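You operate a simulated robot arm through the tools that you are given. There is no shell and no other tool.

You run a simulated two-armed robot. Do the job below in one go: nothing can be reset, and whatever is moved stays where it is left.

Task
The PLUG pocket is empty: put the grey plug in and reset the fault.
Fine: plug switch off first, on again before the RESET beside ENTRY; stand the other plug in the PARK pocket. Where these are worked on the way, their far stop is far enough and under half their travel is too little: plug switch.

It is judged by the outcome, as a careful person would: the job done as asked, and still so three seconds after it is handed in. It fails if anything else is knocked over, pushed out of place, dropped, spilled or broken.

Robot
Two 7-joint arms with fingered hands on one trunk that stands fixed in place. Base frame: the origin is at the foot of the trunk, x ahead of it, y to its left, z up. Units: mm, degrees, N and s.
The left shoulder is at [60, 166, 977], the right one opposite. With the tool pointing down near the work surface each hand reaches from about 260 to 840 mm from the base axis, measured 20 degrees to its own side. Payload 5 kg a hand.
The TCP of each hand is the grasp point between the finger pads, 32 mm short of the fingertips. In the tool frame z runs along the fingers and y along their closing line. Largest opening 160 mm; the body of the gripper starts 89 mm behind the TCP. The gripper is a hand of 3 fingers: y runs from the thumb to the fingers, the wrist lies at [0, 0, -267] in the tool frame.
Orientation is that of the tool frame in the base frame, as a unit quaternion [w, x, y, z]. With the fingers straight down and closing along the base's y, the tool's x points along the base's -x, its y along +y and its z along -z.

Tools
- The arms move only by the tool arm_command. It takes "left_targets", "right_targets" or both (then of equal length, played together; a hand with none holds still); each is a list of rows, each a list of 2 entries, a list of its own where there are three numbers: the shift along the tool's x, y, z in mm, then the turn, a rotation vector about the tool's x, y, z in degrees. In form: [[[dx, dy, dz], [rx, ry, rz]], ...]. A call has 1 to 20 rows; each row is the pose to reach, as a shift and turn from the pose commanded when the call began, along the tool's axes at that moment. A row lasts 0.2 s, in which the tool goes at most 50 mm and 8.6 degrees; a call with a longer step from one row to the next is refused whole. Where a pose cannot be reached the arm comes as near as it can. A force on the tool above 60 N (or 10 N above the force at the start of the call, whichever is more), or a blocked arm, ends the call early, and 0.2 s more pass. In this call time passes only in rows, and 0.2 s behind the last. The reply holds the time, the measured pose of the TCP, the force on the tool along the base axes, the opening and the grip force, in the units named above and with some noise, with the torque about the TCP (base axes, N m) and any sound that the robot's microphone picked up, and new pictures: "pictures" is both (left out), scene, wrist or none (wrist: the cameras of the hands that moved).
- Cameras (640 x 400 px; columns grow to the right, rows downward): "scene" is now at [34.8, -53.2, 1643.9]; the picture's right is [-0.48, -0.87, -0.00], its down [-0.52, 0.29, -0.80] and it looks along [0.70, -0.39, -0.60] (base axes); focal length 354 px, centre (320, 200). "left" rides on the left gripper at [-65, -4, -116] in its tool frame; the picture's right is [0.06, -1.00, 0.00], its down [0.87, 0.05, -0.49] and it looks along [0.49, 0.03, 0.87] (tool axes); focal length 261 px, centre (320, 200). "right" rides on the right gripper at [65, -4, -116] in its tool frame; the picture's right is [0.06, 1.00, 0.00], its down [-0.87, 0.05, -0.49] and it looks along [-0.49, 0.03, 0.87] (tool axes); focal length 261 px, centre (320, 200). There is no depth. A picture from a camera that has moved, and an enlarged one, comes with that camera's place and axes in the base frame and with its lens. The place of the scene camera against the robot may be out by one fixed shift of up to 25 mm in any direction.
- raise_lower(by): slides the trunk up (or, below 0, down) by that many mm; the arms and the scene camera ride with it, the base frame stays. It gives what a move gives, with no picture.
- move_fingers(finger1, finger2, thumb_bend, hand): sets how far each is bent, from 0 (flat) to 100 (curled in); at 30 the hand is open as for a grip, at 70 the pads meet at the TCP. One left out holds its place. A second passes; each finger stops where it meets its share of the squeeze, and holds until it gets a number again. It is the only way to open and close the hand. It gives what a move gives, with no picture; readings hold the bend of each and the force on the fingers (four entries, about 0 where the hand has none), thumb and palm.
- aim_head(pan, tilt): turns the head with the scene camera to pan (to the left, within 86 degrees either way) and tilt (down, from -29 to 69), counted from straight ahead of the robot. It gives what a move gives, and a new picture of the scene camera.
- close_up(camera, box): a new picture of the part [left, top, right, bottom] of that camera's present view, enlarged. The clock stands still meanwhile.
- hand_in(): hands the job in; it is judged then, once.

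Places have to be worked out from the pictures, the camera data and where the tool is seen. Open the grippers and draw the arms clear of the work before you hand the job in, unless the task says otherwise.

The tools are called after "Emit:" as a command line: name --argument value ..., lists and objects as JSON in quotes. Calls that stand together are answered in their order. arm_command: Moves the arms, as the interface text tells. Its arguments: {"type":"object","properties":{"left_targets":{"type":"array","items":{"type":"array"}},"right_targets":{"type":"array","items":{"type":"array"}},"pictures":{"type":"string","enum":["both","scene","wrist","none"]}},"required":[]} The other tools are called the same way: raise_lower (by) slides the trunk up or down; move_fingers (finger1, finger2, thumb_bend, hand) moves the fingers one by one; aim_head (pan, tilt) turns the head that bears the scene camera; close_up (camera, box) takes an enlarged picture of a part of a camera's view; hand_in () hands the job in.

At the start:

```text
time_s: 0.0
left_tool_pos: [367.6, -23.0, 1407.7]
left_tcp_rot: [0.0, -0.001, 1.0, 0.0]
left_wrist_force: [0.4, -0.5, 0.3]
left_torque: [0.02, -0.02, -0.03]
left_width: 159.9
left_gripper_force: 0.0
left_shape: jaw
left_bend: [30.0, 30.0, 30.0]
left_finger forces: [0.0, 0.0, 0.0, 0.1, 0.1, 0.0]
right_tool_pos: [275.4, -356.8, 1349.5]
right_tcp_rot: [0.001, 0.0, 1.0, 0.0]
right_wrist_force: [-0.5, -0.9, -0.4]
right_torque: [0.0, -0.02, 0.01]
right_width: 160.0
right_gripper_force: 0.1
right_shape: jaw
right_bend: [30.0, 30.0, 30.0]
right_finger forces: [0.0, 0.1, 0.0, 0.0, 0.1, 0.0]
trunk travel left (down, up): [-525.0, 65.0]
head pan, tilt: [-29.0, 36.6]
```

scene: 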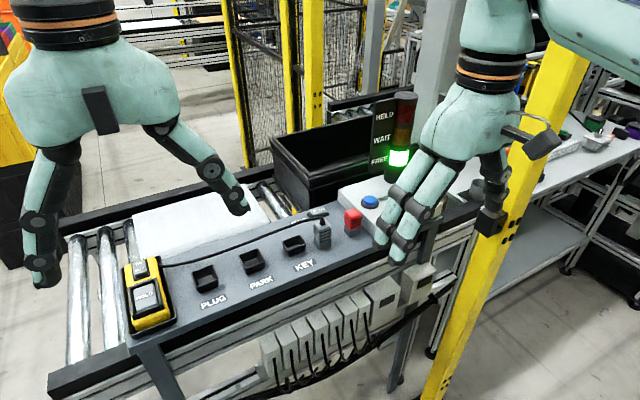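
right: 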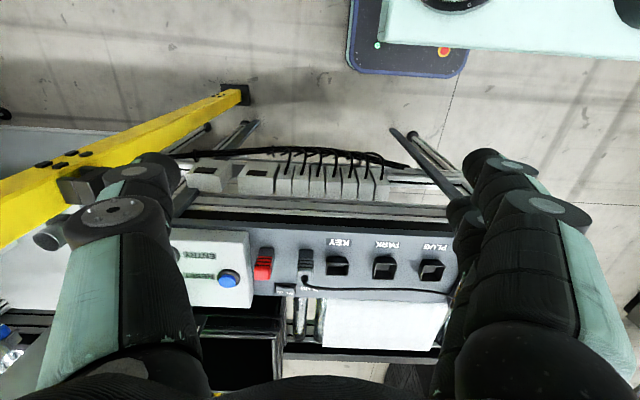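
left: 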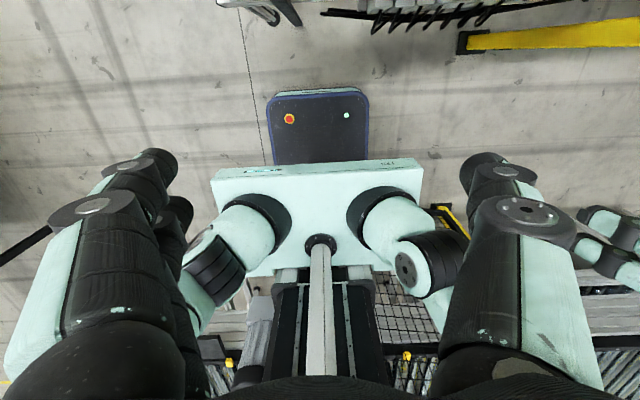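

I'll first look closely at the panel: the pockets, plugs, switch and buttons.

Emit:
close_up --camera "scene" --box '[260, 150, 440, 290]'

Emit:
close_up --camera "scene" --box '[100, 230, 300, 350]'

Emit:
close_up --camera "right" --box '[160, 200, 480, 400]'

```text
2.86 times, centred on (350, 220) of scene
camera zoom: at [34.8, -53.2, 1643.9], right [-0.48, -0.87, 0.0], down [-0.52, 0.29, -0.8], along [0.7, -0.39, -0.6], focal length 1011 px, centre (234, 143)
```

zoom: 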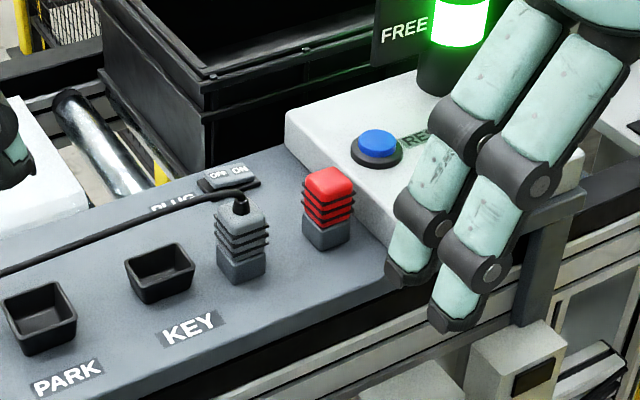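

```text
3.20 times, centred on (200, 290) of scene
camera zoom: at [34.8, -53.2, 1643.9], right [-0.48, -0.87, 0.0], down [-0.52, 0.29, -0.8], along [0.7, -0.39, -0.6], focal length 1132 px, centre (704, -88)
```

zoom: 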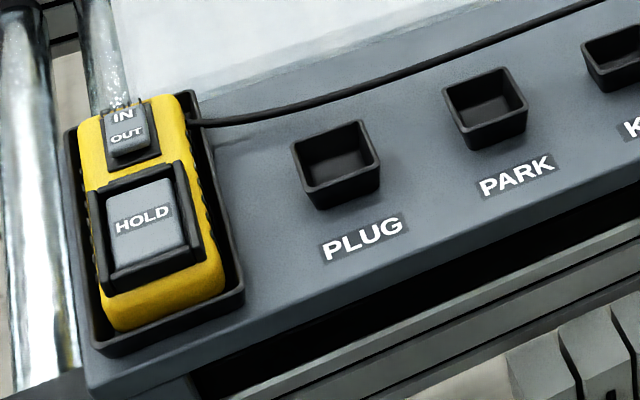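

```text
2.00 times, centred on (320, 300) of right
camera zoom: at [210.2, -359.2, 1466.6], right [-0.06, 1.0, 0.0], down [0.87, 0.05, 0.49], along [0.49, 0.03, -0.87], focal length 521 px, centre (320, 0)
```

zoom: 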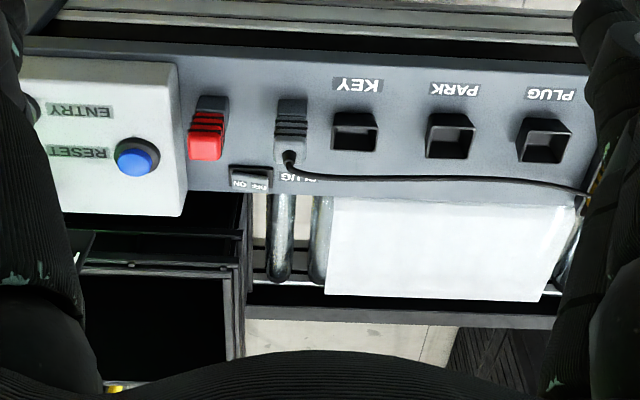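

The panel seems to be near z≈1050, with the KEY pocket at about (607,-297). I'll move the left hand aside to the left and bring the right hand over the panel, well above it, so its wrist camera can see the parts.

Emit:
arm_command --left_targets '[[[0, 45, 0], [0, 0, 0]], [[0, 90, 0], [0, 0, 0]], [[0, 135, 0], [0, 0, 0]], [[0, 180, 0], [0, 0, 0]], [[0, 225, 0], [0, 0, 0]], [[0, 270, 0], [0, 0, 0]], [[0, 310, 0], [0, 0, 0]]]' --right_targets '[[[-40, 4, 0], [0, 0, 0]], [[-80, 8, 0], [0, 0, 0]], [[-120, 12, 10], [0, 0, 0]], [[-160, 16, 20], [0, 0, 0]], [[-200, 20, 30], [0, 0, 0]], [[-230, 24, 45], [0, 0, 0]], [[-265, 27, 60], [0, 0, 0]]]'

```text
time_s: 1.6
left_tool_pos: [368.5, 289.4, 1406.1]
left_tcp_rot: [-0.001, 0.0, 1.0, 0.0]
left_wrist_force: [1.4, 0.2, 0.8]
left_torque: [-0.02, 0.08, -0.02]
left_width: 160.2
left_gripper_force: 0.1
left_shape: jaw
left_bend: [30.0, 30.0, 30.0]
left_finger forces: [0.1, 0.1, 0.1, 0.0, 0.0, 0.0]
right_tool_pos: [539.1, -328.4, 1287.1]
right_tcp_rot: [0.001, 0.0, 1.0, 0.0]
right_wrist_force: [0.3, -0.1, -0.2]
right_torque: [0.0, 0.04, -0.01]
right_width: 160.0
right_gripper_force: 0.1
right_shape: jaw
right_bend: [30.0, 30.0, 30.0]
right_finger forces: [0.0, 0.0, 0.1, 0.0, 0.1, 0.0]
trunk travel left (down, up): [-525.0, 65.0]
head pan, tilt: [-29.0, 36.6]
camera scene: at [36.2, -51.9, 1643.8], right [-0.48, -0.87, 0.0], down [-0.52, 0.29, -0.8], along [0.7, -0.39, -0.6], focal length 354 px, centre (320, 200)
camera right: at [475.0, -332.3, 1406.7], right [-0.06, 1.0, 0.0], down [0.87, 0.05, 0.49], along [0.49, 0.03, -0.87], focal length 261 px, centre (320, 200)
camera left: at [435.3, 285.7, 1520.4], right [-0.06, -1.0, 0.0], down [-0.87, 0.05, 0.49], along [-0.49, 0.03, -0.87], focal length 261 px, centre (320, 200)
```

scene: 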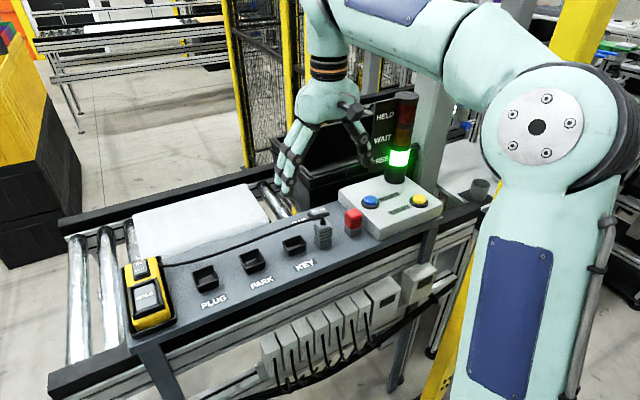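
right: 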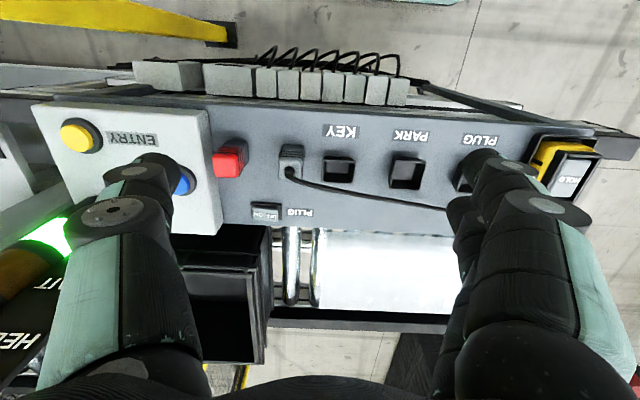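
left: 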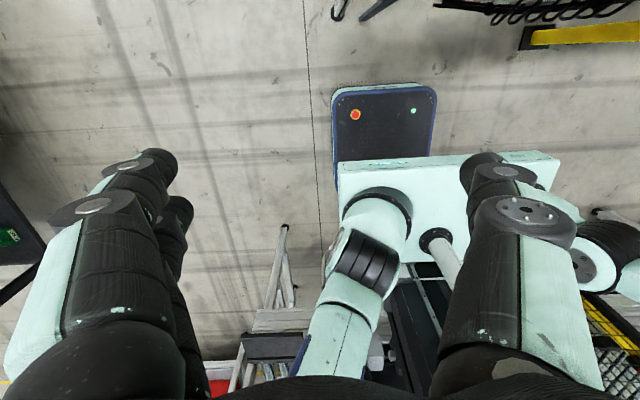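

The wrist view is clear now. I'll enlarge it and the scene view to measure the parts and read the switch.

Emit:
close_up --camera "right" --box '[200, 110, 360, 230]'

Emit:
close_up --camera "right" --box '[320, 110, 480, 230]'

Emit:
close_up --camera "scene" --box '[280, 180, 440, 280]'

Emit:
close_up --camera "scene" --box '[290, 195, 350, 235]'

```text
3.33 times, centred on (280, 170) of right
camera zoom: at [475.0, -332.3, 1406.7], right [-0.06, 1.0, 0.0], down [0.87, 0.05, 0.49], along [0.49, 0.03, -0.87], focal length 869 px, centre (453, 300)
```

zoom: 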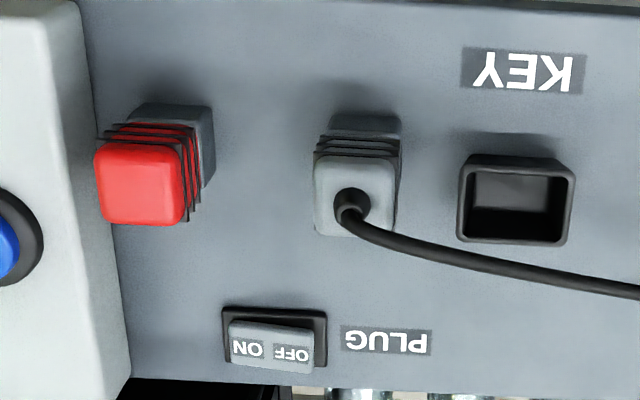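

```text
3.33 times, centred on (400, 170) of right
camera zoom: at [475.0, -332.3, 1406.7], right [-0.06, 1.0, 0.0], down [0.87, 0.05, 0.49], along [0.49, 0.03, -0.87], focal length 869 px, centre (53, 300)
```

zoom: 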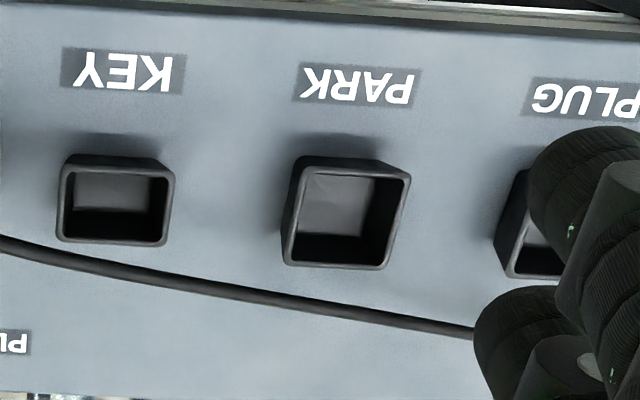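

```text
4.00 times, centred on (360, 230) of scene
camera zoom: at [36.2, -51.9, 1643.8], right [-0.48, -0.87, 0.0], down [-0.52, 0.29, -0.8], along [0.7, -0.39, -0.6], focal length 1415 px, centre (160, 80)
```

zoom: 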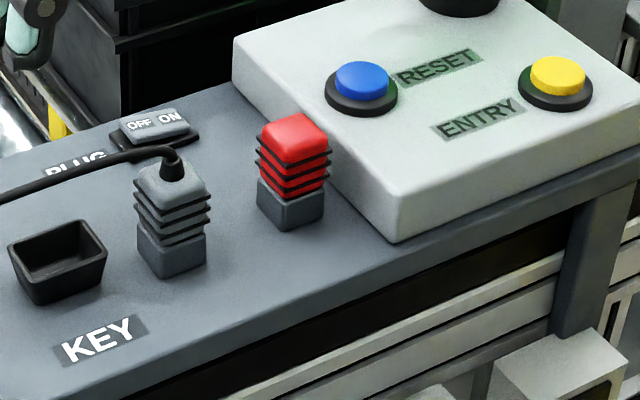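

```text
10.00 times, centred on (320, 215) of scene
camera zoom: at [36.2, -51.9, 1643.8], right [-0.48, -0.87, 0.0], down [-0.52, 0.29, -0.8], along [0.7, -0.39, -0.6], focal length 3538 px, centre (320, 50)
```

zoom: 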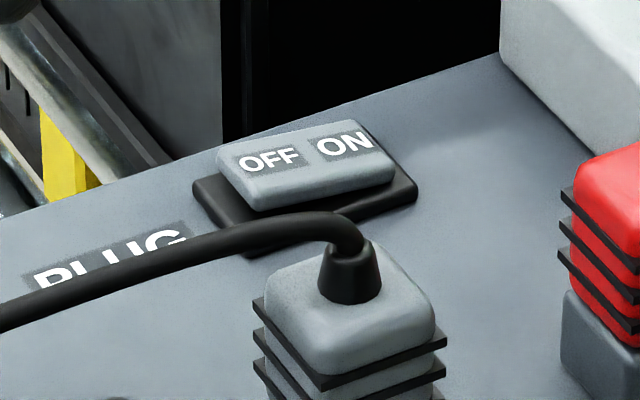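

The rocker looks to be at ON (its ON end is low), near (740,-418), and there is a bin just behind it. I'll check the bin's edge before choosing how to press.

Emit:
close_up --camera "right" --box '[140, 180, 360, 380]'

Emit:
close_up --camera "scene" --box '[240, 80, 440, 240]'

Emit:
close_up --camera "scene" --box '[180, 220, 320, 310]'

```text
2.00 times, centred on (250, 280) of right
camera zoom: at [475.0, -332.3, 1406.7], right [-0.06, 1.0, 0.0], down [0.87, 0.05, 0.49], along [0.49, 0.03, -0.87], focal length 521 px, centre (460, 40)
```

zoom: 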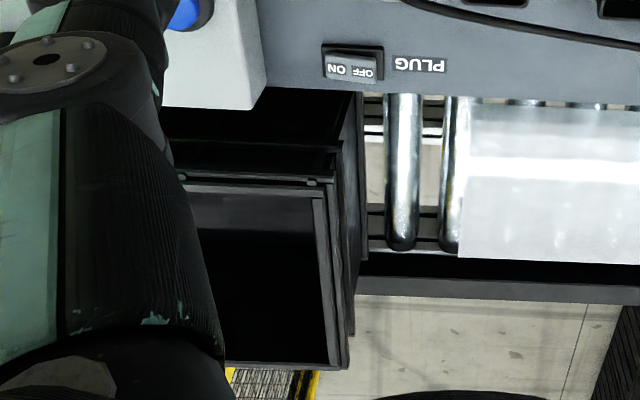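

```text
2.50 times, centred on (340, 160) of scene
camera zoom: at [36.2, -51.9, 1643.8], right [-0.48, -0.87, 0.0], down [-0.52, 0.29, -0.8], along [0.7, -0.39, -0.6], focal length 884 px, centre (270, 300)
```

zoom: 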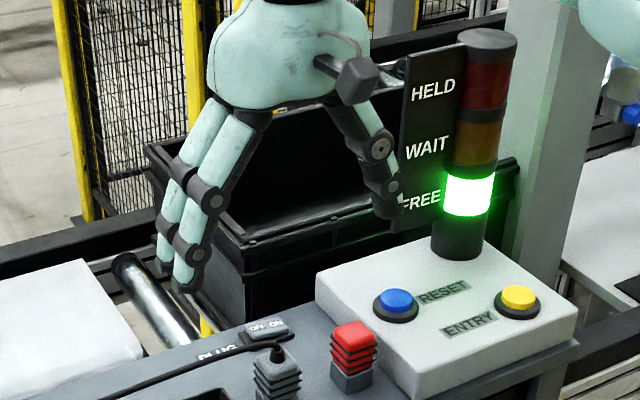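

```text
4.44 times, centred on (250, 265) of scene
camera zoom: at [36.2, -51.9, 1643.8], right [-0.48, -0.87, 0.0], down [-0.52, 0.29, -0.8], along [0.7, -0.39, -0.6], focal length 1572 px, centre (631, -89)
```

zoom: 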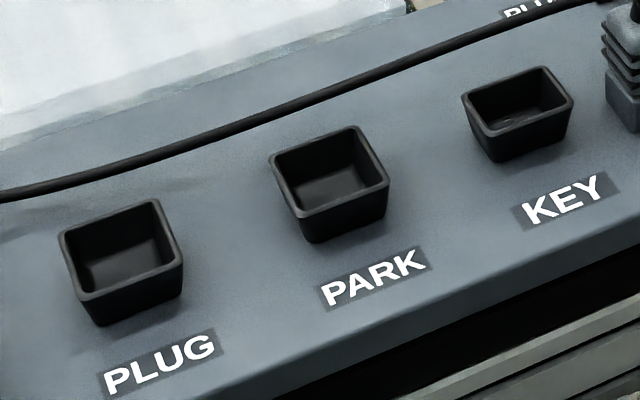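

The thumb alone is a good single-point presser, because it keeps the rest of the hand on the +y side, away from the bin. I'll curl the two right fingers and leave the thumb at 30, then look at it.

Emit:
move_fingers --hand "right" --finger1 100 --finger2 100 --thumb_bend 30

Emit:
close_up --camera "right" --box '[0, 0, 640, 400]'

Emit:
close_up --camera "scene" --box '[240, 60, 440, 240]'

```text
time_s: 2.6
left_tool_pos: [366.6, 288.1, 1406.9]
left_tcp_rot: [0.0, 0.0, 1.0, 0.0]
left_wrist_force: [-0.6, -0.5, 0.0]
left_torque: [0.01, 0.01, -0.02]
left_width: 159.9
left_gripper_force: 0.1
left_shape: jaw
left_bend: [30.0, 30.0, 30.0]
left_finger forces: [0.0, 0.1, 0.0, 0.0, 0.0, 0.0]
right_tool_pos: [538.9, -330.6, 1289.6]
right_tcp_rot: [0.0, 0.0, 1.0, 0.0]
right_wrist_force: [0.0, -0.2, -0.4]
right_torque: [-0.03, 0.02, 0.01]
right_width: 74.2
right_gripper_force: 0.0
right_shape: fingers
right_bend: [100.0, 100.0, 30.0]
right_finger forces: [0.0, 0.0, 0.0, 0.0, 0.1, 0.0]
trunk travel left (down, up): [-525.0, 65.0]
head pan, tilt: [-29.0, 36.6]
```

```text
1.00 times, centred on (320, 200) of right (not enlarged: the box is as wide or as high as the picture)
camera zoom: at [473.2, -333.6, 1407.0], right [-0.06, 1.0, 0.0], down [0.87, 0.05, 0.49], along [0.49, 0.03, -0.87], focal length 261 px, centre (320, 200)
```

zoom: 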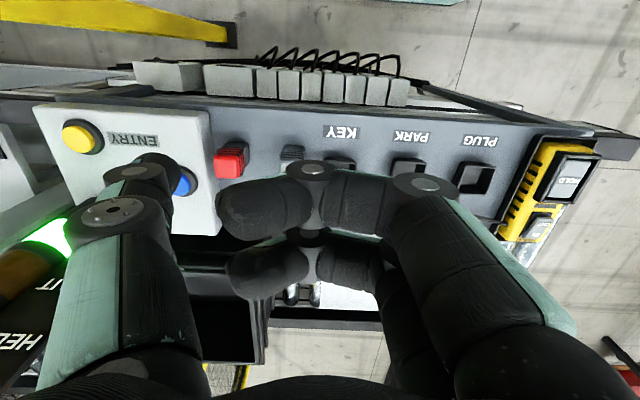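

```text
2.22 times, centred on (340, 150) of scene
camera zoom: at [34.7, -53.2, 1643.9], right [-0.48, -0.87, 0.0], down [-0.52, 0.29, -0.8], along [0.7, -0.39, -0.6], focal length 786 px, centre (276, 311)
```

zoom: 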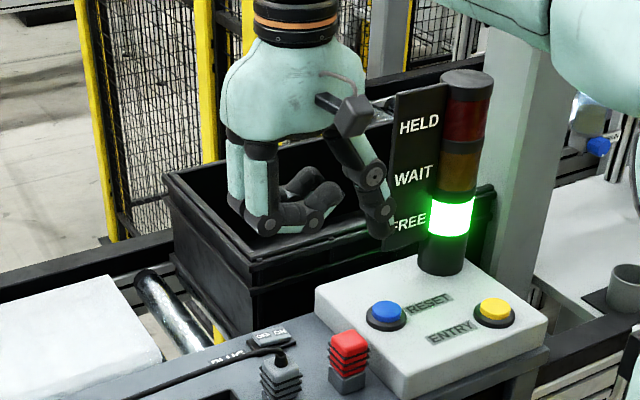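

The curled fingers sit well above the thumb tip. I'll zoom on the thumb tip so I can place it accurately.

Emit:
close_up --camera "right" --box '[80, 120, 240, 220]'

Emit:
close_up --camera "scene" --box '[300, 80, 400, 180]'

```text
4.00 times, centred on (160, 170) of right
camera zoom: at [473.2, -333.6, 1407.0], right [-0.06, 1.0, 0.0], down [0.87, 0.05, 0.49], along [0.49, 0.03, -0.87], focal length 1043 px, centre (960, 320)
```

zoom: 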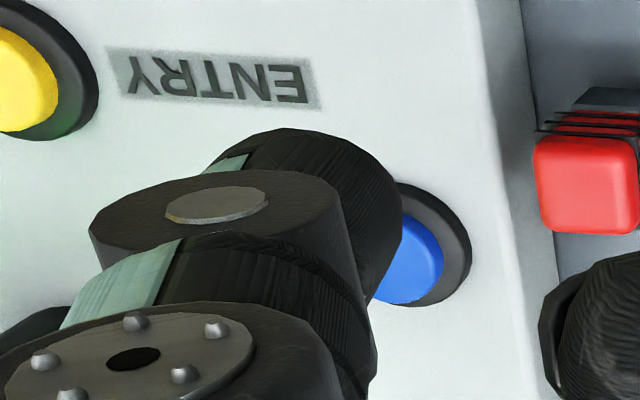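

```text
4.00 times, centred on (350, 130) of scene
camera zoom: at [34.7, -53.2, 1643.9], right [-0.48, -0.87, 0.0], down [-0.52, 0.29, -0.8], along [0.7, -0.39, -0.6], focal length 1415 px, centre (200, 480)
```

zoom: 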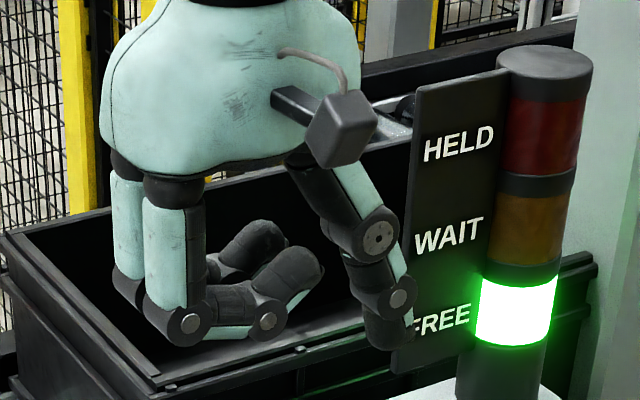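

The rocker triangulates to about (739,-418,1000), and the thumb tip is about 88 mm to the −y side of the TCP. I'll move the hand over the OFF end, staying high for a check first.

Emit:
arm_command --right_targets '[[[-40, 4, 15], [0, 0, 0]], [[-80, 8, 35], [0, 0, 0]], [[-120, 12, 60], [0, 0, 0]], [[-160, 14, 85], [0, 0, 0]], [[-185, 16, 110], [0, 0, 0]], [[-200, 16, 140], [0, 0, 0]]]' --pictures "both"

Emit:
close_up --camera "scene" --box '[260, 100, 440, 240]'

Emit:
close_up --camera "right" --box '[60, 60, 380, 260]'

```text
time_s: 4.0
left_tool_pos: [368.8, 287.5, 1407.2]
left_tcp_rot: [0.0, 0.0, 1.0, 0.001]
left_wrist_force: [-0.2, 0.4, 0.1]
left_torque: [0.0, 0.01, 0.0]
left_width: 159.9
left_gripper_force: 0.0
left_shape: jaw
left_bend: [30.0, 30.0, 30.0]
left_finger forces: [0.0, 0.1, 0.0, 0.0, 0.1, 0.0]
right_tool_pos: [740.0, -308.9, 1147.8]
right_tcp_rot: [-0.001, 0.0, 1.0, 0.0]
right_wrist_force: [-0.2, -0.5, 0.5]
right_torque: [0.02, -0.03, 0.03]
right_width: 74.4
right_gripper_force: 0.2
right_shape: fingers
right_bend: [100.0, 100.0, 30.0]
right_finger forces: [0.1, 0.0, 0.1, 0.0, 0.1, 0.1]
trunk travel left (down, up): [-525.0, 65.0]
head pan, tilt: [-29.0, 36.6]
camera scene: at [35.5, -53.2, 1643.9], right [-0.48, -0.87, 0.0], down [-0.52, 0.29, -0.8], along [0.7, -0.39, -0.6], focal length 354 px, centre (320, 200)
camera right: at [674.8, -312.6, 1266.1], right [-0.06, 1.0, 0.0], down [0.87, 0.05, 0.49], along [0.49, 0.03, -0.87], focal length 261 px, centre (320, 200)
```

scene: 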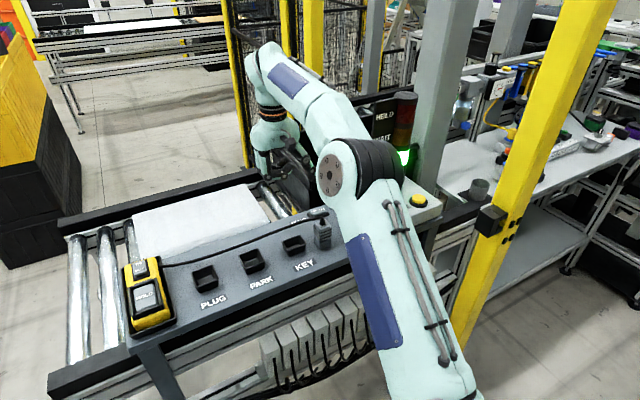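
right: 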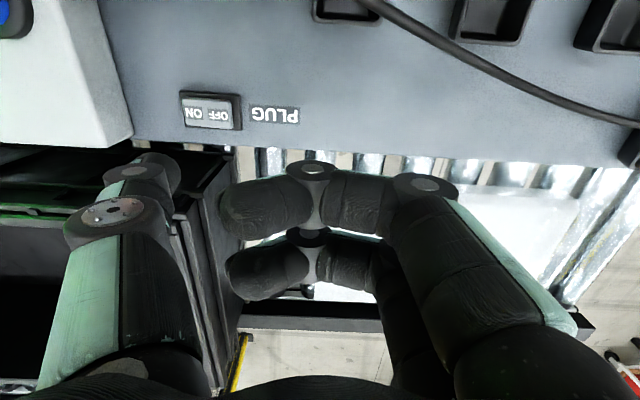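

```text
2.86 times, centred on (350, 170) of scene
camera zoom: at [35.5, -53.2, 1643.9], right [-0.48, -0.87, 0.0], down [-0.52, 0.29, -0.8], along [0.7, -0.39, -0.6], focal length 1011 px, centre (234, 286)
```

zoom: 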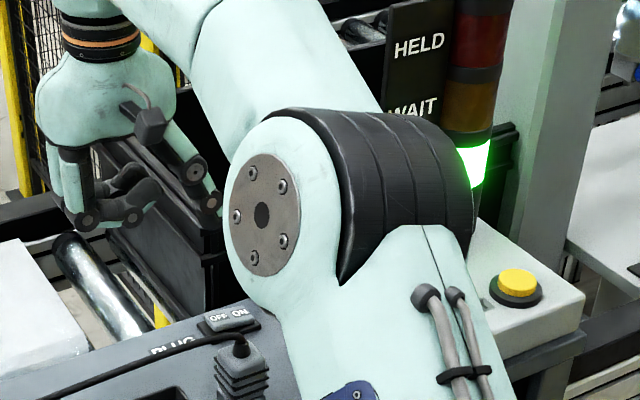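

```text
2.00 times, centred on (220, 160) of right
camera zoom: at [674.8, -312.6, 1266.1], right [-0.06, 1.0, 0.0], down [0.87, 0.05, 0.49], along [0.49, 0.03, -0.87], focal length 521 px, centre (520, 280)
```

zoom: 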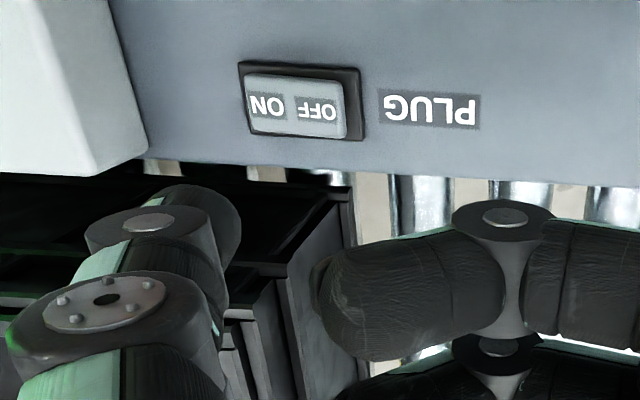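

The rocker is now refined to about (733,-419,1007), with the OFF half around y≈-402; the bin corner sits near (780,-408,1080), which leaves the thumb clear. I'll descend to about 35 mm above the rocker and check the alignment.

Emit:
arm_command --right_targets '[[[6, 0, 20], [0, 0, 0]], [[6, 0, 40], [0, 0, 0]], [[6, 0, 60], [0, 0, 0]], [[6, 0, 75], [0, 0, 0]]]' --pictures "wrist"

Emit:
close_up --camera "scene" --box '[240, 150, 360, 240]'

Emit:
close_up --camera "right" --box '[60, 0, 380, 200]'

```text
time_s: 5.0
left_tool_pos: [368.3, 287.6, 1406.2]
left_tcp_rot: [0.0, 0.0, 1.0, 0.0]
left_wrist_force: [-0.5, 1.0, -0.1]
left_torque: [-0.03, 0.0, 0.0]
left_width: 159.9
left_gripper_force: 0.0
left_shape: jaw
left_bend: [30.0, 30.0, 30.0]
left_finger forces: [0.1, 0.0, 0.0, 0.0, 0.0, 0.0]
right_tool_pos: [734.2, -311.6, 1075.0]
right_tcp_rot: [-0.001, 0.0, 1.0, 0.0]
right_wrist_force: [-0.7, -0.1, -0.5]
right_torque: [0.0, -0.02, -0.02]
right_width: 74.3
right_gripper_force: 0.1
right_shape: fingers
right_bend: [100.0, 100.0, 30.0]
right_finger forces: [0.0, 0.0, 0.1, 0.0, 0.0, 0.0]
trunk travel left (down, up): [-525.0, 65.0]
head pan, tilt: [-29.0, 36.6]
camera right: at [670.6, -313.8, 1192.5], right [-0.06, 1.0, 0.0], down [0.87, 0.05, 0.49], along [0.49, 0.03, -0.87], focal length 261 px, centre (320, 200)
```

right: 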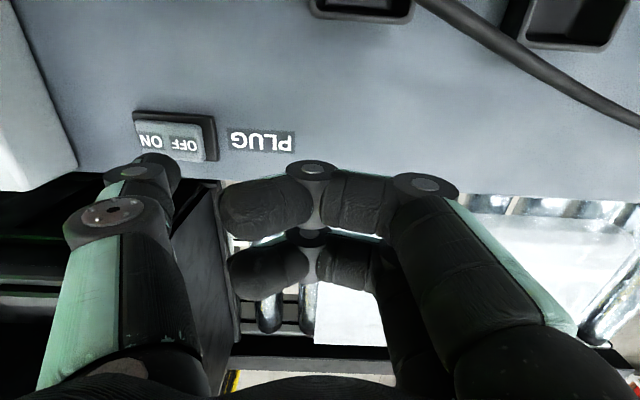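

```text
4.44 times, centred on (300, 195) of scene
camera zoom: at [35.0, -53.1, 1643.9], right [-0.48, -0.87, 0.0], down [-0.52, 0.29, -0.8], along [0.7, -0.39, -0.6], focal length 1572 px, centre (409, 222)
```

zoom: 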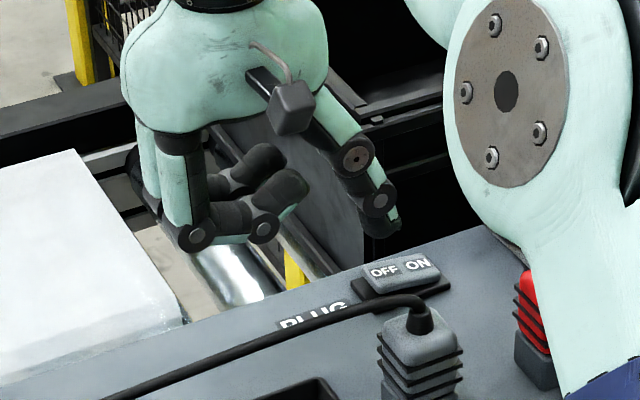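

```text
2.00 times, centred on (220, 100) of right
camera zoom: at [670.6, -313.8, 1192.5], right [-0.06, 1.0, 0.0], down [0.87, 0.05, 0.49], along [0.49, 0.03, -0.87], focal length 521 px, centre (520, 400)
```

zoom: 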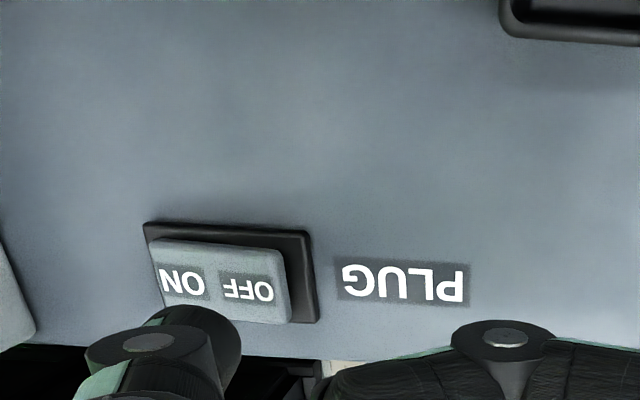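

The thumb tip sits at about (733,-405), over the OFF half (which spans y≈-398 to -422). I'll descend slowly towards contact.

Emit:
arm_command --right_targets '[[[0, 0, 15], [0, 0, 0]], [[0, 0, 28], [0, 0, 0]], [[0, 0, 32], [0, 0, 0]], [[0, 0, 35], [0, 0, 0]], [[0, 0, 37], [0, 0, 0]], [[0, 0, 39], [0, 0, 0]]]' --pictures "none"

Emit:
close_up --camera "scene" --box '[270, 180, 350, 230]'

Emit:
close_up --camera "right" --box '[60, 60, 260, 220]'

```text
time_s: 6.4
left_tool_pos: [364.0, 291.8, 1408.2]
left_tcp_rot: [0.001, 0.0, 1.0, -0.002]
left_wrist_force: [0.5, 0.1, 0.6]
left_torque: [0.0, -0.01, 0.0]
left_width: 160.0
left_gripper_force: 0.1
left_shape: jaw
left_bend: [30.0, 30.0, 30.0]
left_finger forces: [0.0, 0.0, 0.0, 0.0, 0.0, 0.0]
right_tool_pos: [734.1, -307.3, 1042.0]
right_tcp_rot: [0.005, -0.002, 1.0, 0.001]
right_wrist_force: [-0.9, 20.6, 43.2]
right_torque: [-4.04, 0.2, -0.19]
right_width: 76.1
right_gripper_force: 23.0
right_shape: fingers
right_bend: [100.0, 100.0, 29.0]
right_finger forces: [0.0, 0.1, 0.0, 0.1, 45.6, 0.0]
trunk travel left (down, up): [-525.0, 65.0]
head pan, tilt: [-29.0, 36.6]
```

```text
8.00 times, centred on (310, 205) of scene
camera zoom: at [30.9, -48.2, 1644.6], right [-0.48, -0.88, 0.0], down [-0.52, 0.29, -0.8], along [0.7, -0.39, -0.59], focal length 2830 px, centre (400, 160)
```

zoom: 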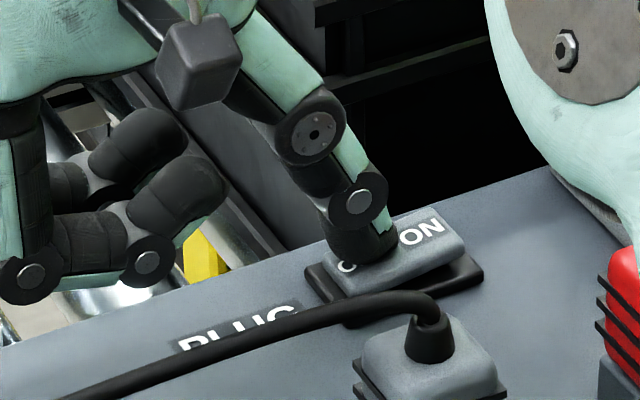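

```text
2.50 times, centred on (160, 140) of right
camera zoom: at [667.8, -310.1, 1159.1], right [-0.07, 1.0, 0.0], down [0.86, 0.06, 0.5], along [0.5, 0.03, -0.87], focal length 652 px, centre (720, 350)
```

zoom: 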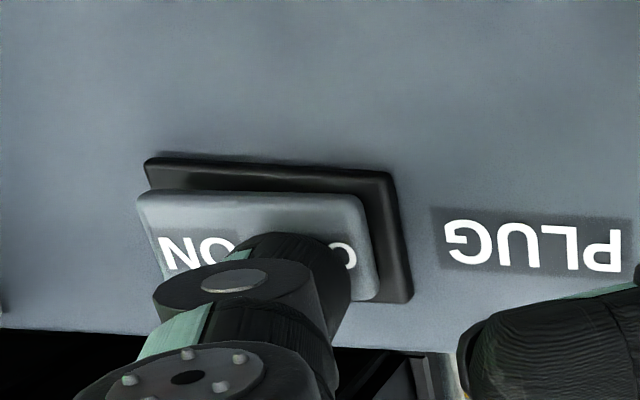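

The ON end has risen and the OFF end is down, with 43 N at the stop, so the switch has flipped. I'll lift off and verify.

Emit:
arm_command --right_targets '[[[0, 0, -15], [0, 0, 0]], [[0, 0, -40], [0, 0, 0]], [[10, 0, -80], [0, 0, 0]], [[40, 0, -110], [0, 0, 0]]]' --pictures "wrist"

Emit:
close_up --camera "scene" --box '[290, 195, 350, 235]'

Emit:
close_up --camera "right" --box '[100, 60, 300, 220]'

```text
time_s: 7.4
left_tool_pos: [366.3, 288.2, 1406.5]
left_tcp_rot: [0.001, 0.0, 1.0, 0.0]
left_wrist_force: [-0.4, 0.2, 0.4]
left_torque: [0.0, -0.04, -0.01]
left_width: 159.7
left_gripper_force: 0.0
left_shape: jaw
left_bend: [30.0, 30.0, 30.0]
left_finger forces: [0.0, 0.1, 0.0, 0.0, 0.0, 0.0]
right_tool_pos: [690.2, -311.1, 1141.2]
right_tcp_rot: [0.0, 0.002, 1.0, -0.001]
right_wrist_force: [-0.8, -0.7, 0.0]
right_torque: [0.0, -0.03, -0.03]
right_width: 74.3
right_gripper_force: 0.0
right_shape: fingers
right_bend: [100.0, 100.0, 30.0]
right_finger forces: [0.0, 0.0, 0.1, 0.0, 0.0, 0.0]
trunk travel left (down, up): [-525.0, 65.0]
head pan, tilt: [-29.0, 36.6]
camera right: at [625.6, -313.5, 1259.6], right [-0.06, 1.0, 0.0], down [0.87, 0.05, 0.49], along [0.49, 0.03, -0.87], focal length 261 px, centre (320, 200)
```

right: 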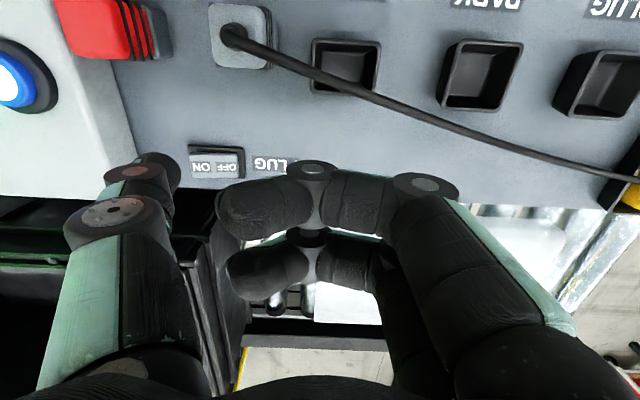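

```text
10.00 times, centred on (320, 215) of scene
camera zoom: at [32.8, -52.8, 1643.8], right [-0.49, -0.87, 0.0], down [-0.52, 0.29, -0.8], along [0.7, -0.39, -0.6], focal length 3538 px, centre (320, 50)
```

zoom: 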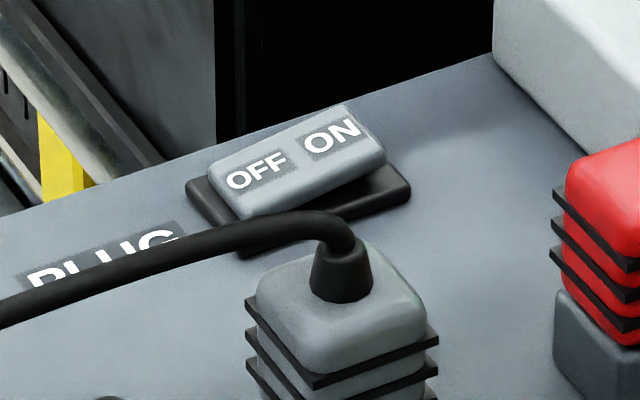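

```text
2.50 times, centred on (200, 140) of right
camera zoom: at [625.6, -313.5, 1259.6], right [-0.06, 1.0, 0.0], down [0.87, 0.05, 0.49], along [0.49, 0.03, -0.87], focal length 652 px, centre (620, 350)
```

zoom: 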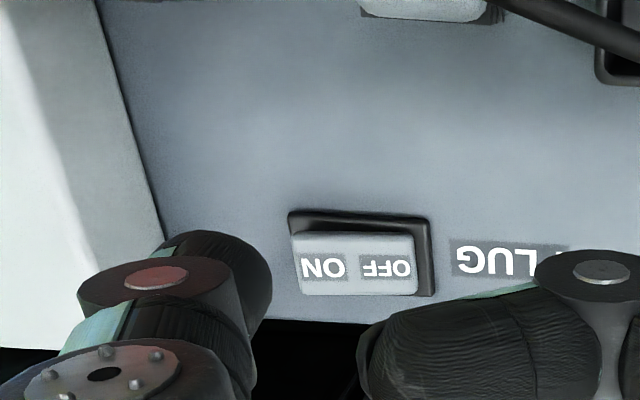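

The switch is OFF and the RESET lamp is lit. The grey plug's top centre is at about (620,-366,1058). I'll open the hand, then move over the plug while turning 90° so the fingers close along x, clear of the red plug and with the thumb on the +x side.

Emit:
move_fingers --hand "right" --finger1 30 --finger2 30 --thumb_bend 30

Emit:
arm_command --right_targets '[[[5, 0, -10], [0, 0, -8]], [[10, -5, -20], [0, 0, -16]], [[15, -10, -30], [0, 0, -24]], [[20, -15, -35], [0, 0, -32]], [[30, -20, -35], [0, 0, -40]], [[40, -25, -35], [0, 0, -48]], [[50, -30, -35], [0, 0, -56]], [[60, -40, -35], [0, 0, -64]], [[65, -48, -35], [0, 0, -72]], [[70, -52, -35], [0, 0, -80]], [[72, -53, -35], [0, 0, -86]], [[73, -53, -35], [0, 0, -90]]]'

```text
time_s: 8.4
left_tool_pos: [367.7, 287.5, 1406.3]
left_tcp_rot: [0.001, 0.0, 1.0, 0.0]
left_wrist_force: [-0.2, 0.5, 1.0]
left_torque: [0.0, -0.01, -0.04]
left_width: 159.7
left_gripper_force: 0.0
left_shape: jaw
left_bend: [30.0, 30.0, 30.0]
left_finger forces: [0.1, 0.0, 0.0, 0.0, 0.0, 0.0]
right_tool_pos: [691.5, -309.4, 1141.4]
right_tcp_rot: [0.0, 0.001, 1.0, 0.0]
right_wrist_force: [-0.1, 0.4, 0.4]
right_torque: [0.02, 0.02, 0.02]
right_width: 167.5
right_gripper_force: 0.0
right_shape: fingers
right_bend: [30.0, 30.0, 30.0]
right_finger forces: [0.0, 0.0, 0.0, 0.0, 0.0, 0.1]
trunk travel left (down, up): [-525.0, 65.0]
head pan, tilt: [-29.0, 36.6]
```

```text
time_s: 11.0
left_tool_pos: [366.5, 291.9, 1406.5]
left_tcp_rot: [0.001, -0.001, 1.0, -0.002]
left_wrist_force: [-0.7, 1.2, 0.1]
left_torque: [-0.11, -0.06, 0.0]
left_width: 159.8
left_gripper_force: 0.1
left_shape: jaw
left_bend: [30.0, 30.0, 30.0]
left_finger forces: [0.0, 0.1, 0.1, 0.1, 0.1, 0.0]
right_tool_pos: [644.7, -329.9, 1170.9]
right_tcp_rot: [0.057, -0.56, 0.827, -0.003]
right_wrist_force: [-1.0, -1.3, -1.2]
right_torque: [0.04, 0.01, -0.02]
right_width: 168.2
right_gripper_force: 0.0
right_shape: fingers
right_bend: [30.0, 30.0, 30.0]
right_finger forces: [0.1, 0.1, 0.0, 0.0, 0.0, 0.0]
right hand out of reach, approached as far as the arm can: row 8, 9, 10, 11, 12
trunk travel left (down, up): [-525.0, 65.0]
head pan, tilt: [-29.0, 36.6]
camera scene: at [33.4, -49.7, 1644.0], right [-0.48, -0.88, 0.0], down [-0.52, 0.29, -0.8], along [0.7, -0.39, -0.6], focal length 354 px, centre (320, 200)
camera right: at [613.8, -397.1, 1282.5], right [-0.95, 0.31, -0.07], down [0.22, 0.8, 0.56], along [0.24, 0.52, -0.82], focal length 261 px, centre (320, 200)
```

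scene: 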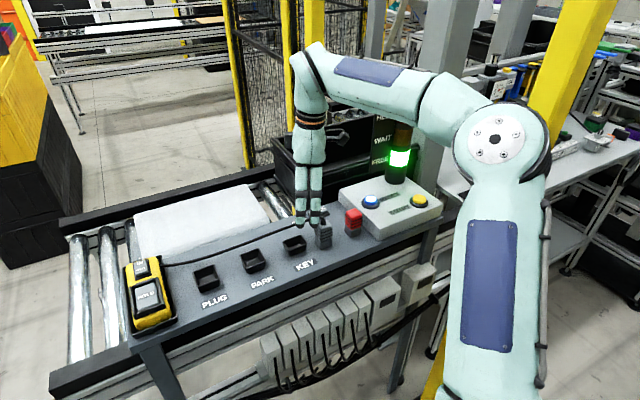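
right: 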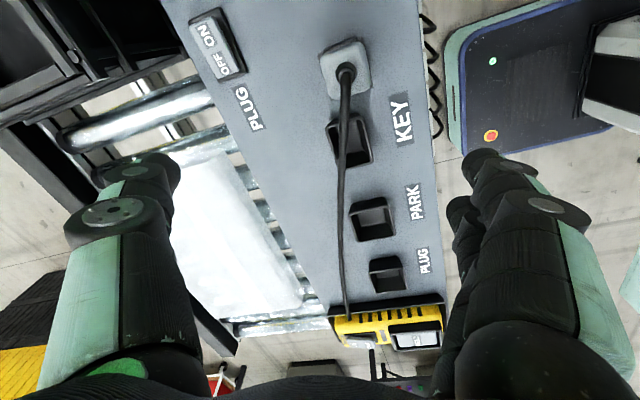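

The −90° turn runs into the arm's limit at about −68°. I'll turn back to the original yaw and then try the +90° direction instead.

Emit:
arm_command --right_targets '[[[0, 0, 0], [0, 0, 8]], [[0, 0, 0], [0, 0, 16]], [[0, 0, 0], [0, 0, 24]], [[0, 0, 0], [0, 0, 32]], [[0, 0, 0], [0, 0, 40]], [[0, 0, 0], [0, 0, 48]], [[0, 0, 0], [0, 0, 56]], [[0, 0, 0], [0, 0, 64]], [[0, 0, 0], [0, 0, 72]], [[0, 0, 0], [0, 0, 80]], [[0, 0, 0], [0, 0, 86]], [[0, 0, 0], [0, 0, 90]]]' --pictures "none"

```text
time_s: 13.6
left_tool_pos: [367.7, 286.4, 1406.6]
left_tcp_rot: [0.0, -0.001, 1.0, 0.001]
left_wrist_force: [0.2, -1.1, 0.1]
left_torque: [0.02, -0.01, 0.01]
left_width: 160.1
left_gripper_force: 0.1
left_shape: jaw
left_bend: [30.0, 30.0, 30.0]
left_finger forces: [0.1, 0.1, 0.1, 0.0, 0.0, 0.1]
right_tool_pos: [644.7, -329.2, 1171.1]
right_tcp_rot: [0.042, 0.19, 0.98, 0.041]
right_wrist_force: [-0.8, 0.1, 0.1]
right_torque: [-0.01, -0.01, 0.01]
right_width: 167.8
right_gripper_force: 0.1
right_shape: fingers
right_bend: [30.0, 30.0, 30.0]
right_finger forces: [0.1, 0.0, 0.0, 0.0, 0.0, 0.0]
trunk travel left (down, up): [-525.0, 65.0]
head pan, tilt: [-29.0, 36.6]
```

The command was clipped at the reachable pose, so the hand now has about 22° of yaw and a 6.7° tilt. I'll take out the tilt first.

Emit:
arm_command --right_targets '[[[0, 0, 0], [2.8, 1.9, 0]], [[0, 0, 0], [5.53, 3.84, 0]]]' --pictures "none"

Emit:
arm_command --right_targets '[[[1, -4, -1], [0, 0, 8]], [[2, -8, -2], [0, 0, 16]], [[3, -12, -3], [0, 0, 24]], [[4, -16, -4], [0, 0, 32]], [[5, -20, -5], [0, 0, 40]], [[6, -25, -6], [0, 0, 48]], [[7, -30, -7], [0, 0, 56]], [[8, -36, -8], [0, 0, 64]], [[9.2, -43.1, -9], [0, 0, 68]]]'

```text
time_s: 14.2
left_tool_pos: [366.9, 289.7, 1407.0]
left_tcp_rot: [0.0, 0.0, 1.0, 0.0]
left_wrist_force: [0.6, -0.4, 0.6]
left_torque: [0.0, -0.02, -0.01]
left_width: 160.0
left_gripper_force: 0.1
left_shape: jaw
left_bend: [30.0, 30.0, 30.0]
left_finger forces: [0.1, 0.1, 0.0, 0.0, 0.0, 0.0]
right_tool_pos: [646.3, -329.9, 1171.8]
right_tcp_rot: [0.001, 0.188, 0.982, -0.001]
right_wrist_force: [0.3, 0.6, 0.2]
right_torque: [-0.01, 0.0, -0.01]
right_width: 168.0
right_gripper_force: 0.1
right_shape: fingers
right_bend: [30.0, 30.0, 30.0]
right_finger forces: [0.1, 0.0, 0.0, 0.0, 0.0, 0.0]
trunk travel left (down, up): [-525.0, 65.0]
head pan, tilt: [-29.0, 36.6]
```

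```text
time_s: 16.2
left_tool_pos: [368.0, 288.2, 1406.6]
left_tcp_rot: [0.0, -0.001, 1.0, 0.0]
left_wrist_force: [-0.1, -0.3, 0.3]
left_torque: [0.0, 0.0, 0.01]
left_width: 159.8
left_gripper_force: 0.0
left_shape: jaw
left_bend: [30.0, 30.0, 30.0]
left_finger forces: [0.0, 0.1, 0.0, 0.0, 0.0, 0.1]
right_tool_pos: [621.9, -365.8, 1180.2]
right_tcp_rot: [0.0, 0.706, 0.708, 0.0]
right_wrist_force: [-0.2, -1.2, 0.6]
right_torque: [0.0, 0.03, -0.01]
right_width: 167.9
right_gripper_force: 0.1
right_shape: fingers
right_bend: [30.0, 30.0, 30.0]
right_finger forces: [0.0, 0.0, 0.0, 0.0, 0.0, 0.0]
trunk travel left (down, up): [-525.0, 65.0]
head pan, tilt: [-29.0, 36.6]
camera scene: at [34.8, -53.1, 1643.9], right [-0.48, -0.87, 0.0], down [-0.52, 0.29, -0.8], along [0.7, -0.39, -0.6], focal length 354 px, centre (320, 200)
camera right: at [618.4, -298.5, 1298.0], right [1.0, 0.06, 0.0], down [0.06, -0.87, 0.49], along [0.03, -0.49, -0.87], focal length 261 px, centre (320, 200)
```

scene: 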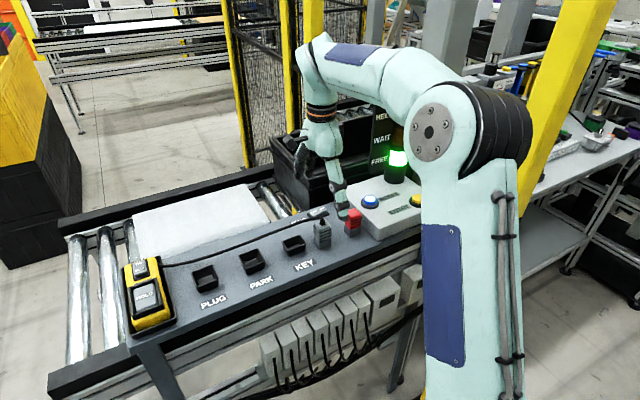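
right: 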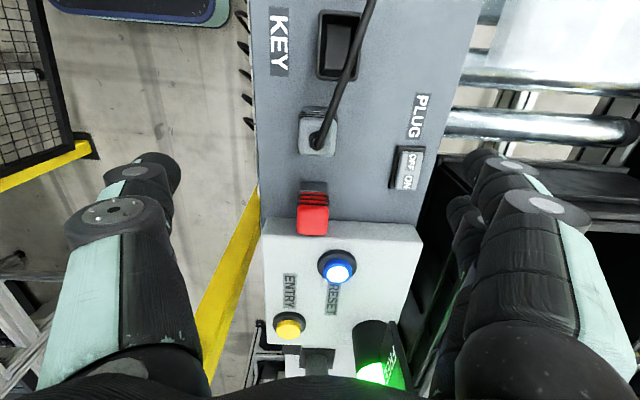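

Yaw +90° works, and the grey plug is seen almost directly under the TCP. I'll zoom in to measure the fine offset and the plugs' yaw.

Emit:
close_up --camera "right" --box '[240, 80, 400, 240]'

Emit:
close_up --camera "scene" --box '[270, 130, 430, 260]'

```text
2.50 times, centred on (320, 160) of right
camera zoom: at [618.4, -298.5, 1298.0], right [1.0, 0.06, 0.0], down [0.06, -0.87, 0.49], along [0.03, -0.49, -0.87], focal length 652 px, centre (320, 300)
```

zoom: 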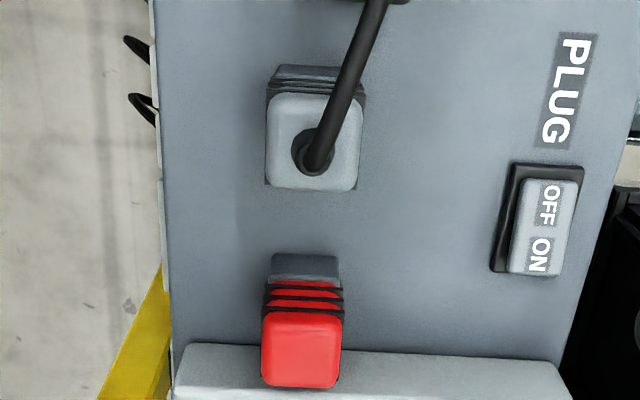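

```text
3.08 times, centred on (350, 195) of scene
camera zoom: at [34.8, -53.1, 1643.9], right [-0.48, -0.87, 0.0], down [-0.52, 0.29, -0.8], along [0.7, -0.39, -0.6], focal length 1089 px, centre (228, 215)
```

zoom: 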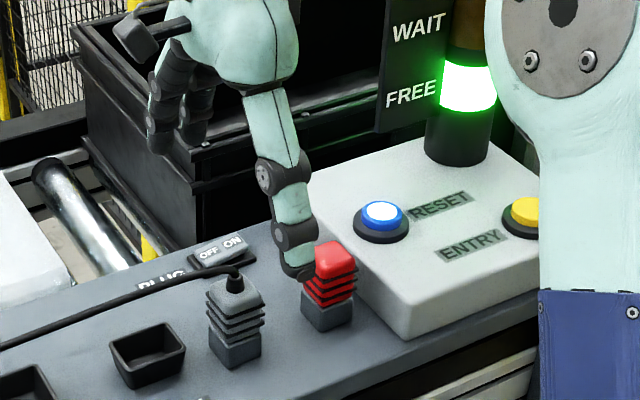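

The grey plug is centred at about (619.6,-366.4), 35 mm square and aligned with the base axes. I'll descend with the open hand until the tips are about 10 mm above the grip height, then check.

Emit:
arm_command --right_targets '[[[-0.5, -2.5, 30], [0, 0, 0]], [[-0.5, -2.5, 60], [0, 0, 0]], [[-0.5, -2.5, 85], [0, 0, 0]], [[-0.5, -2.5, 105], [0, 0, 0]]]' --pictures "both"

Emit:
close_up --camera "right" --box '[220, 40, 420, 240]'

Emit:
close_up --camera "scene" --box '[270, 160, 390, 260]'

```text
time_s: 17.2
left_tool_pos: [368.0, 287.7, 1406.4]
left_tcp_rot: [0.0, 0.001, 1.0, 0.0]
left_wrist_force: [0.7, -0.3, 0.8]
left_torque: [-0.01, -0.01, 0.01]
left_width: 160.0
left_gripper_force: 0.1
left_shape: jaw
left_bend: [30.0, 30.0, 30.0]
left_finger forces: [0.0, 0.0, 0.0, 0.1, 0.0, 0.0]
right_tool_pos: [620.4, -369.1, 1076.1]
right_tcp_rot: [0.0, 0.706, 0.708, 0.0]
right_wrist_force: [-0.5, -0.9, 0.0]
right_torque: [-0.02, 0.0, 0.0]
right_width: 167.9
right_gripper_force: 0.0
right_shape: fingers
right_bend: [30.0, 30.0, 30.0]
right_finger forces: [0.0, 0.0, 0.0, 0.0, 0.0, 0.1]
trunk travel left (down, up): [-525.0, 65.0]
head pan, tilt: [-29.0, 36.6]
camera scene: at [35.2, -53.1, 1643.9], right [-0.48, -0.87, 0.0], down [-0.52, 0.29, -0.8], along [0.7, -0.39, -0.6], focal length 354 px, centre (320, 200)
camera right: at [616.1, -301.8, 1194.3], right [1.0, 0.07, 0.0], down [0.06, -0.87, 0.49], along [0.03, -0.49, -0.87], focal length 261 px, centre (320, 200)
```

scene: 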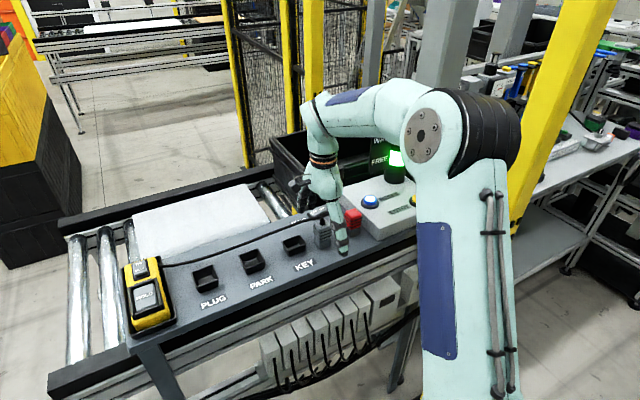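
right: 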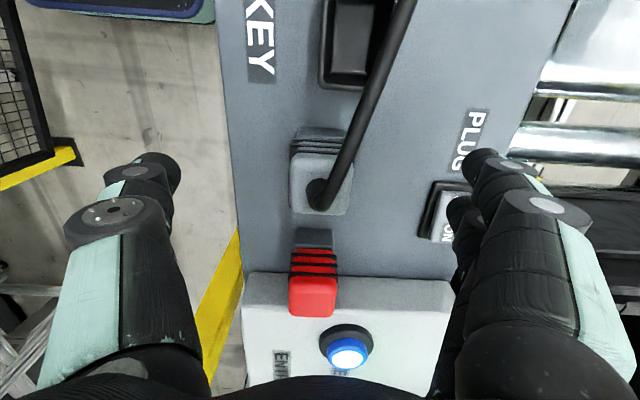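

```text
2.00 times, centred on (320, 140) of right
camera zoom: at [616.1, -301.8, 1194.3], right [1.0, 0.07, 0.0], down [0.06, -0.87, 0.49], along [0.03, -0.49, -0.87], focal length 521 px, centre (320, 320)
```

zoom: 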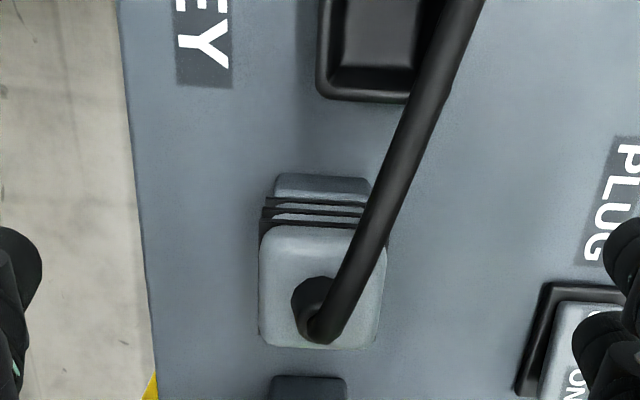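

```text
4.00 times, centred on (330, 210) of scene
camera zoom: at [35.2, -53.1, 1643.9], right [-0.48, -0.87, 0.0], down [-0.52, 0.29, -0.8], along [0.7, -0.39, -0.6], focal length 1415 px, centre (280, 160)
```

zoom: 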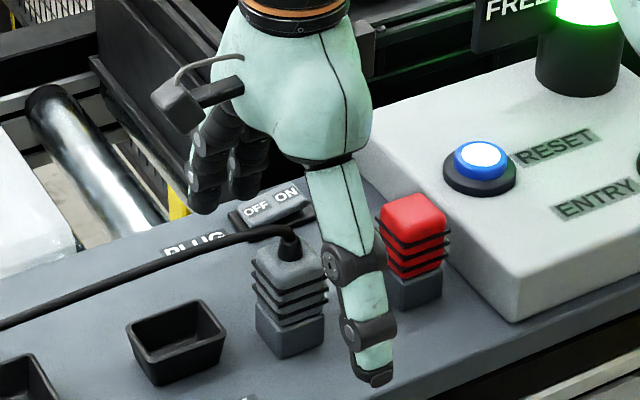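

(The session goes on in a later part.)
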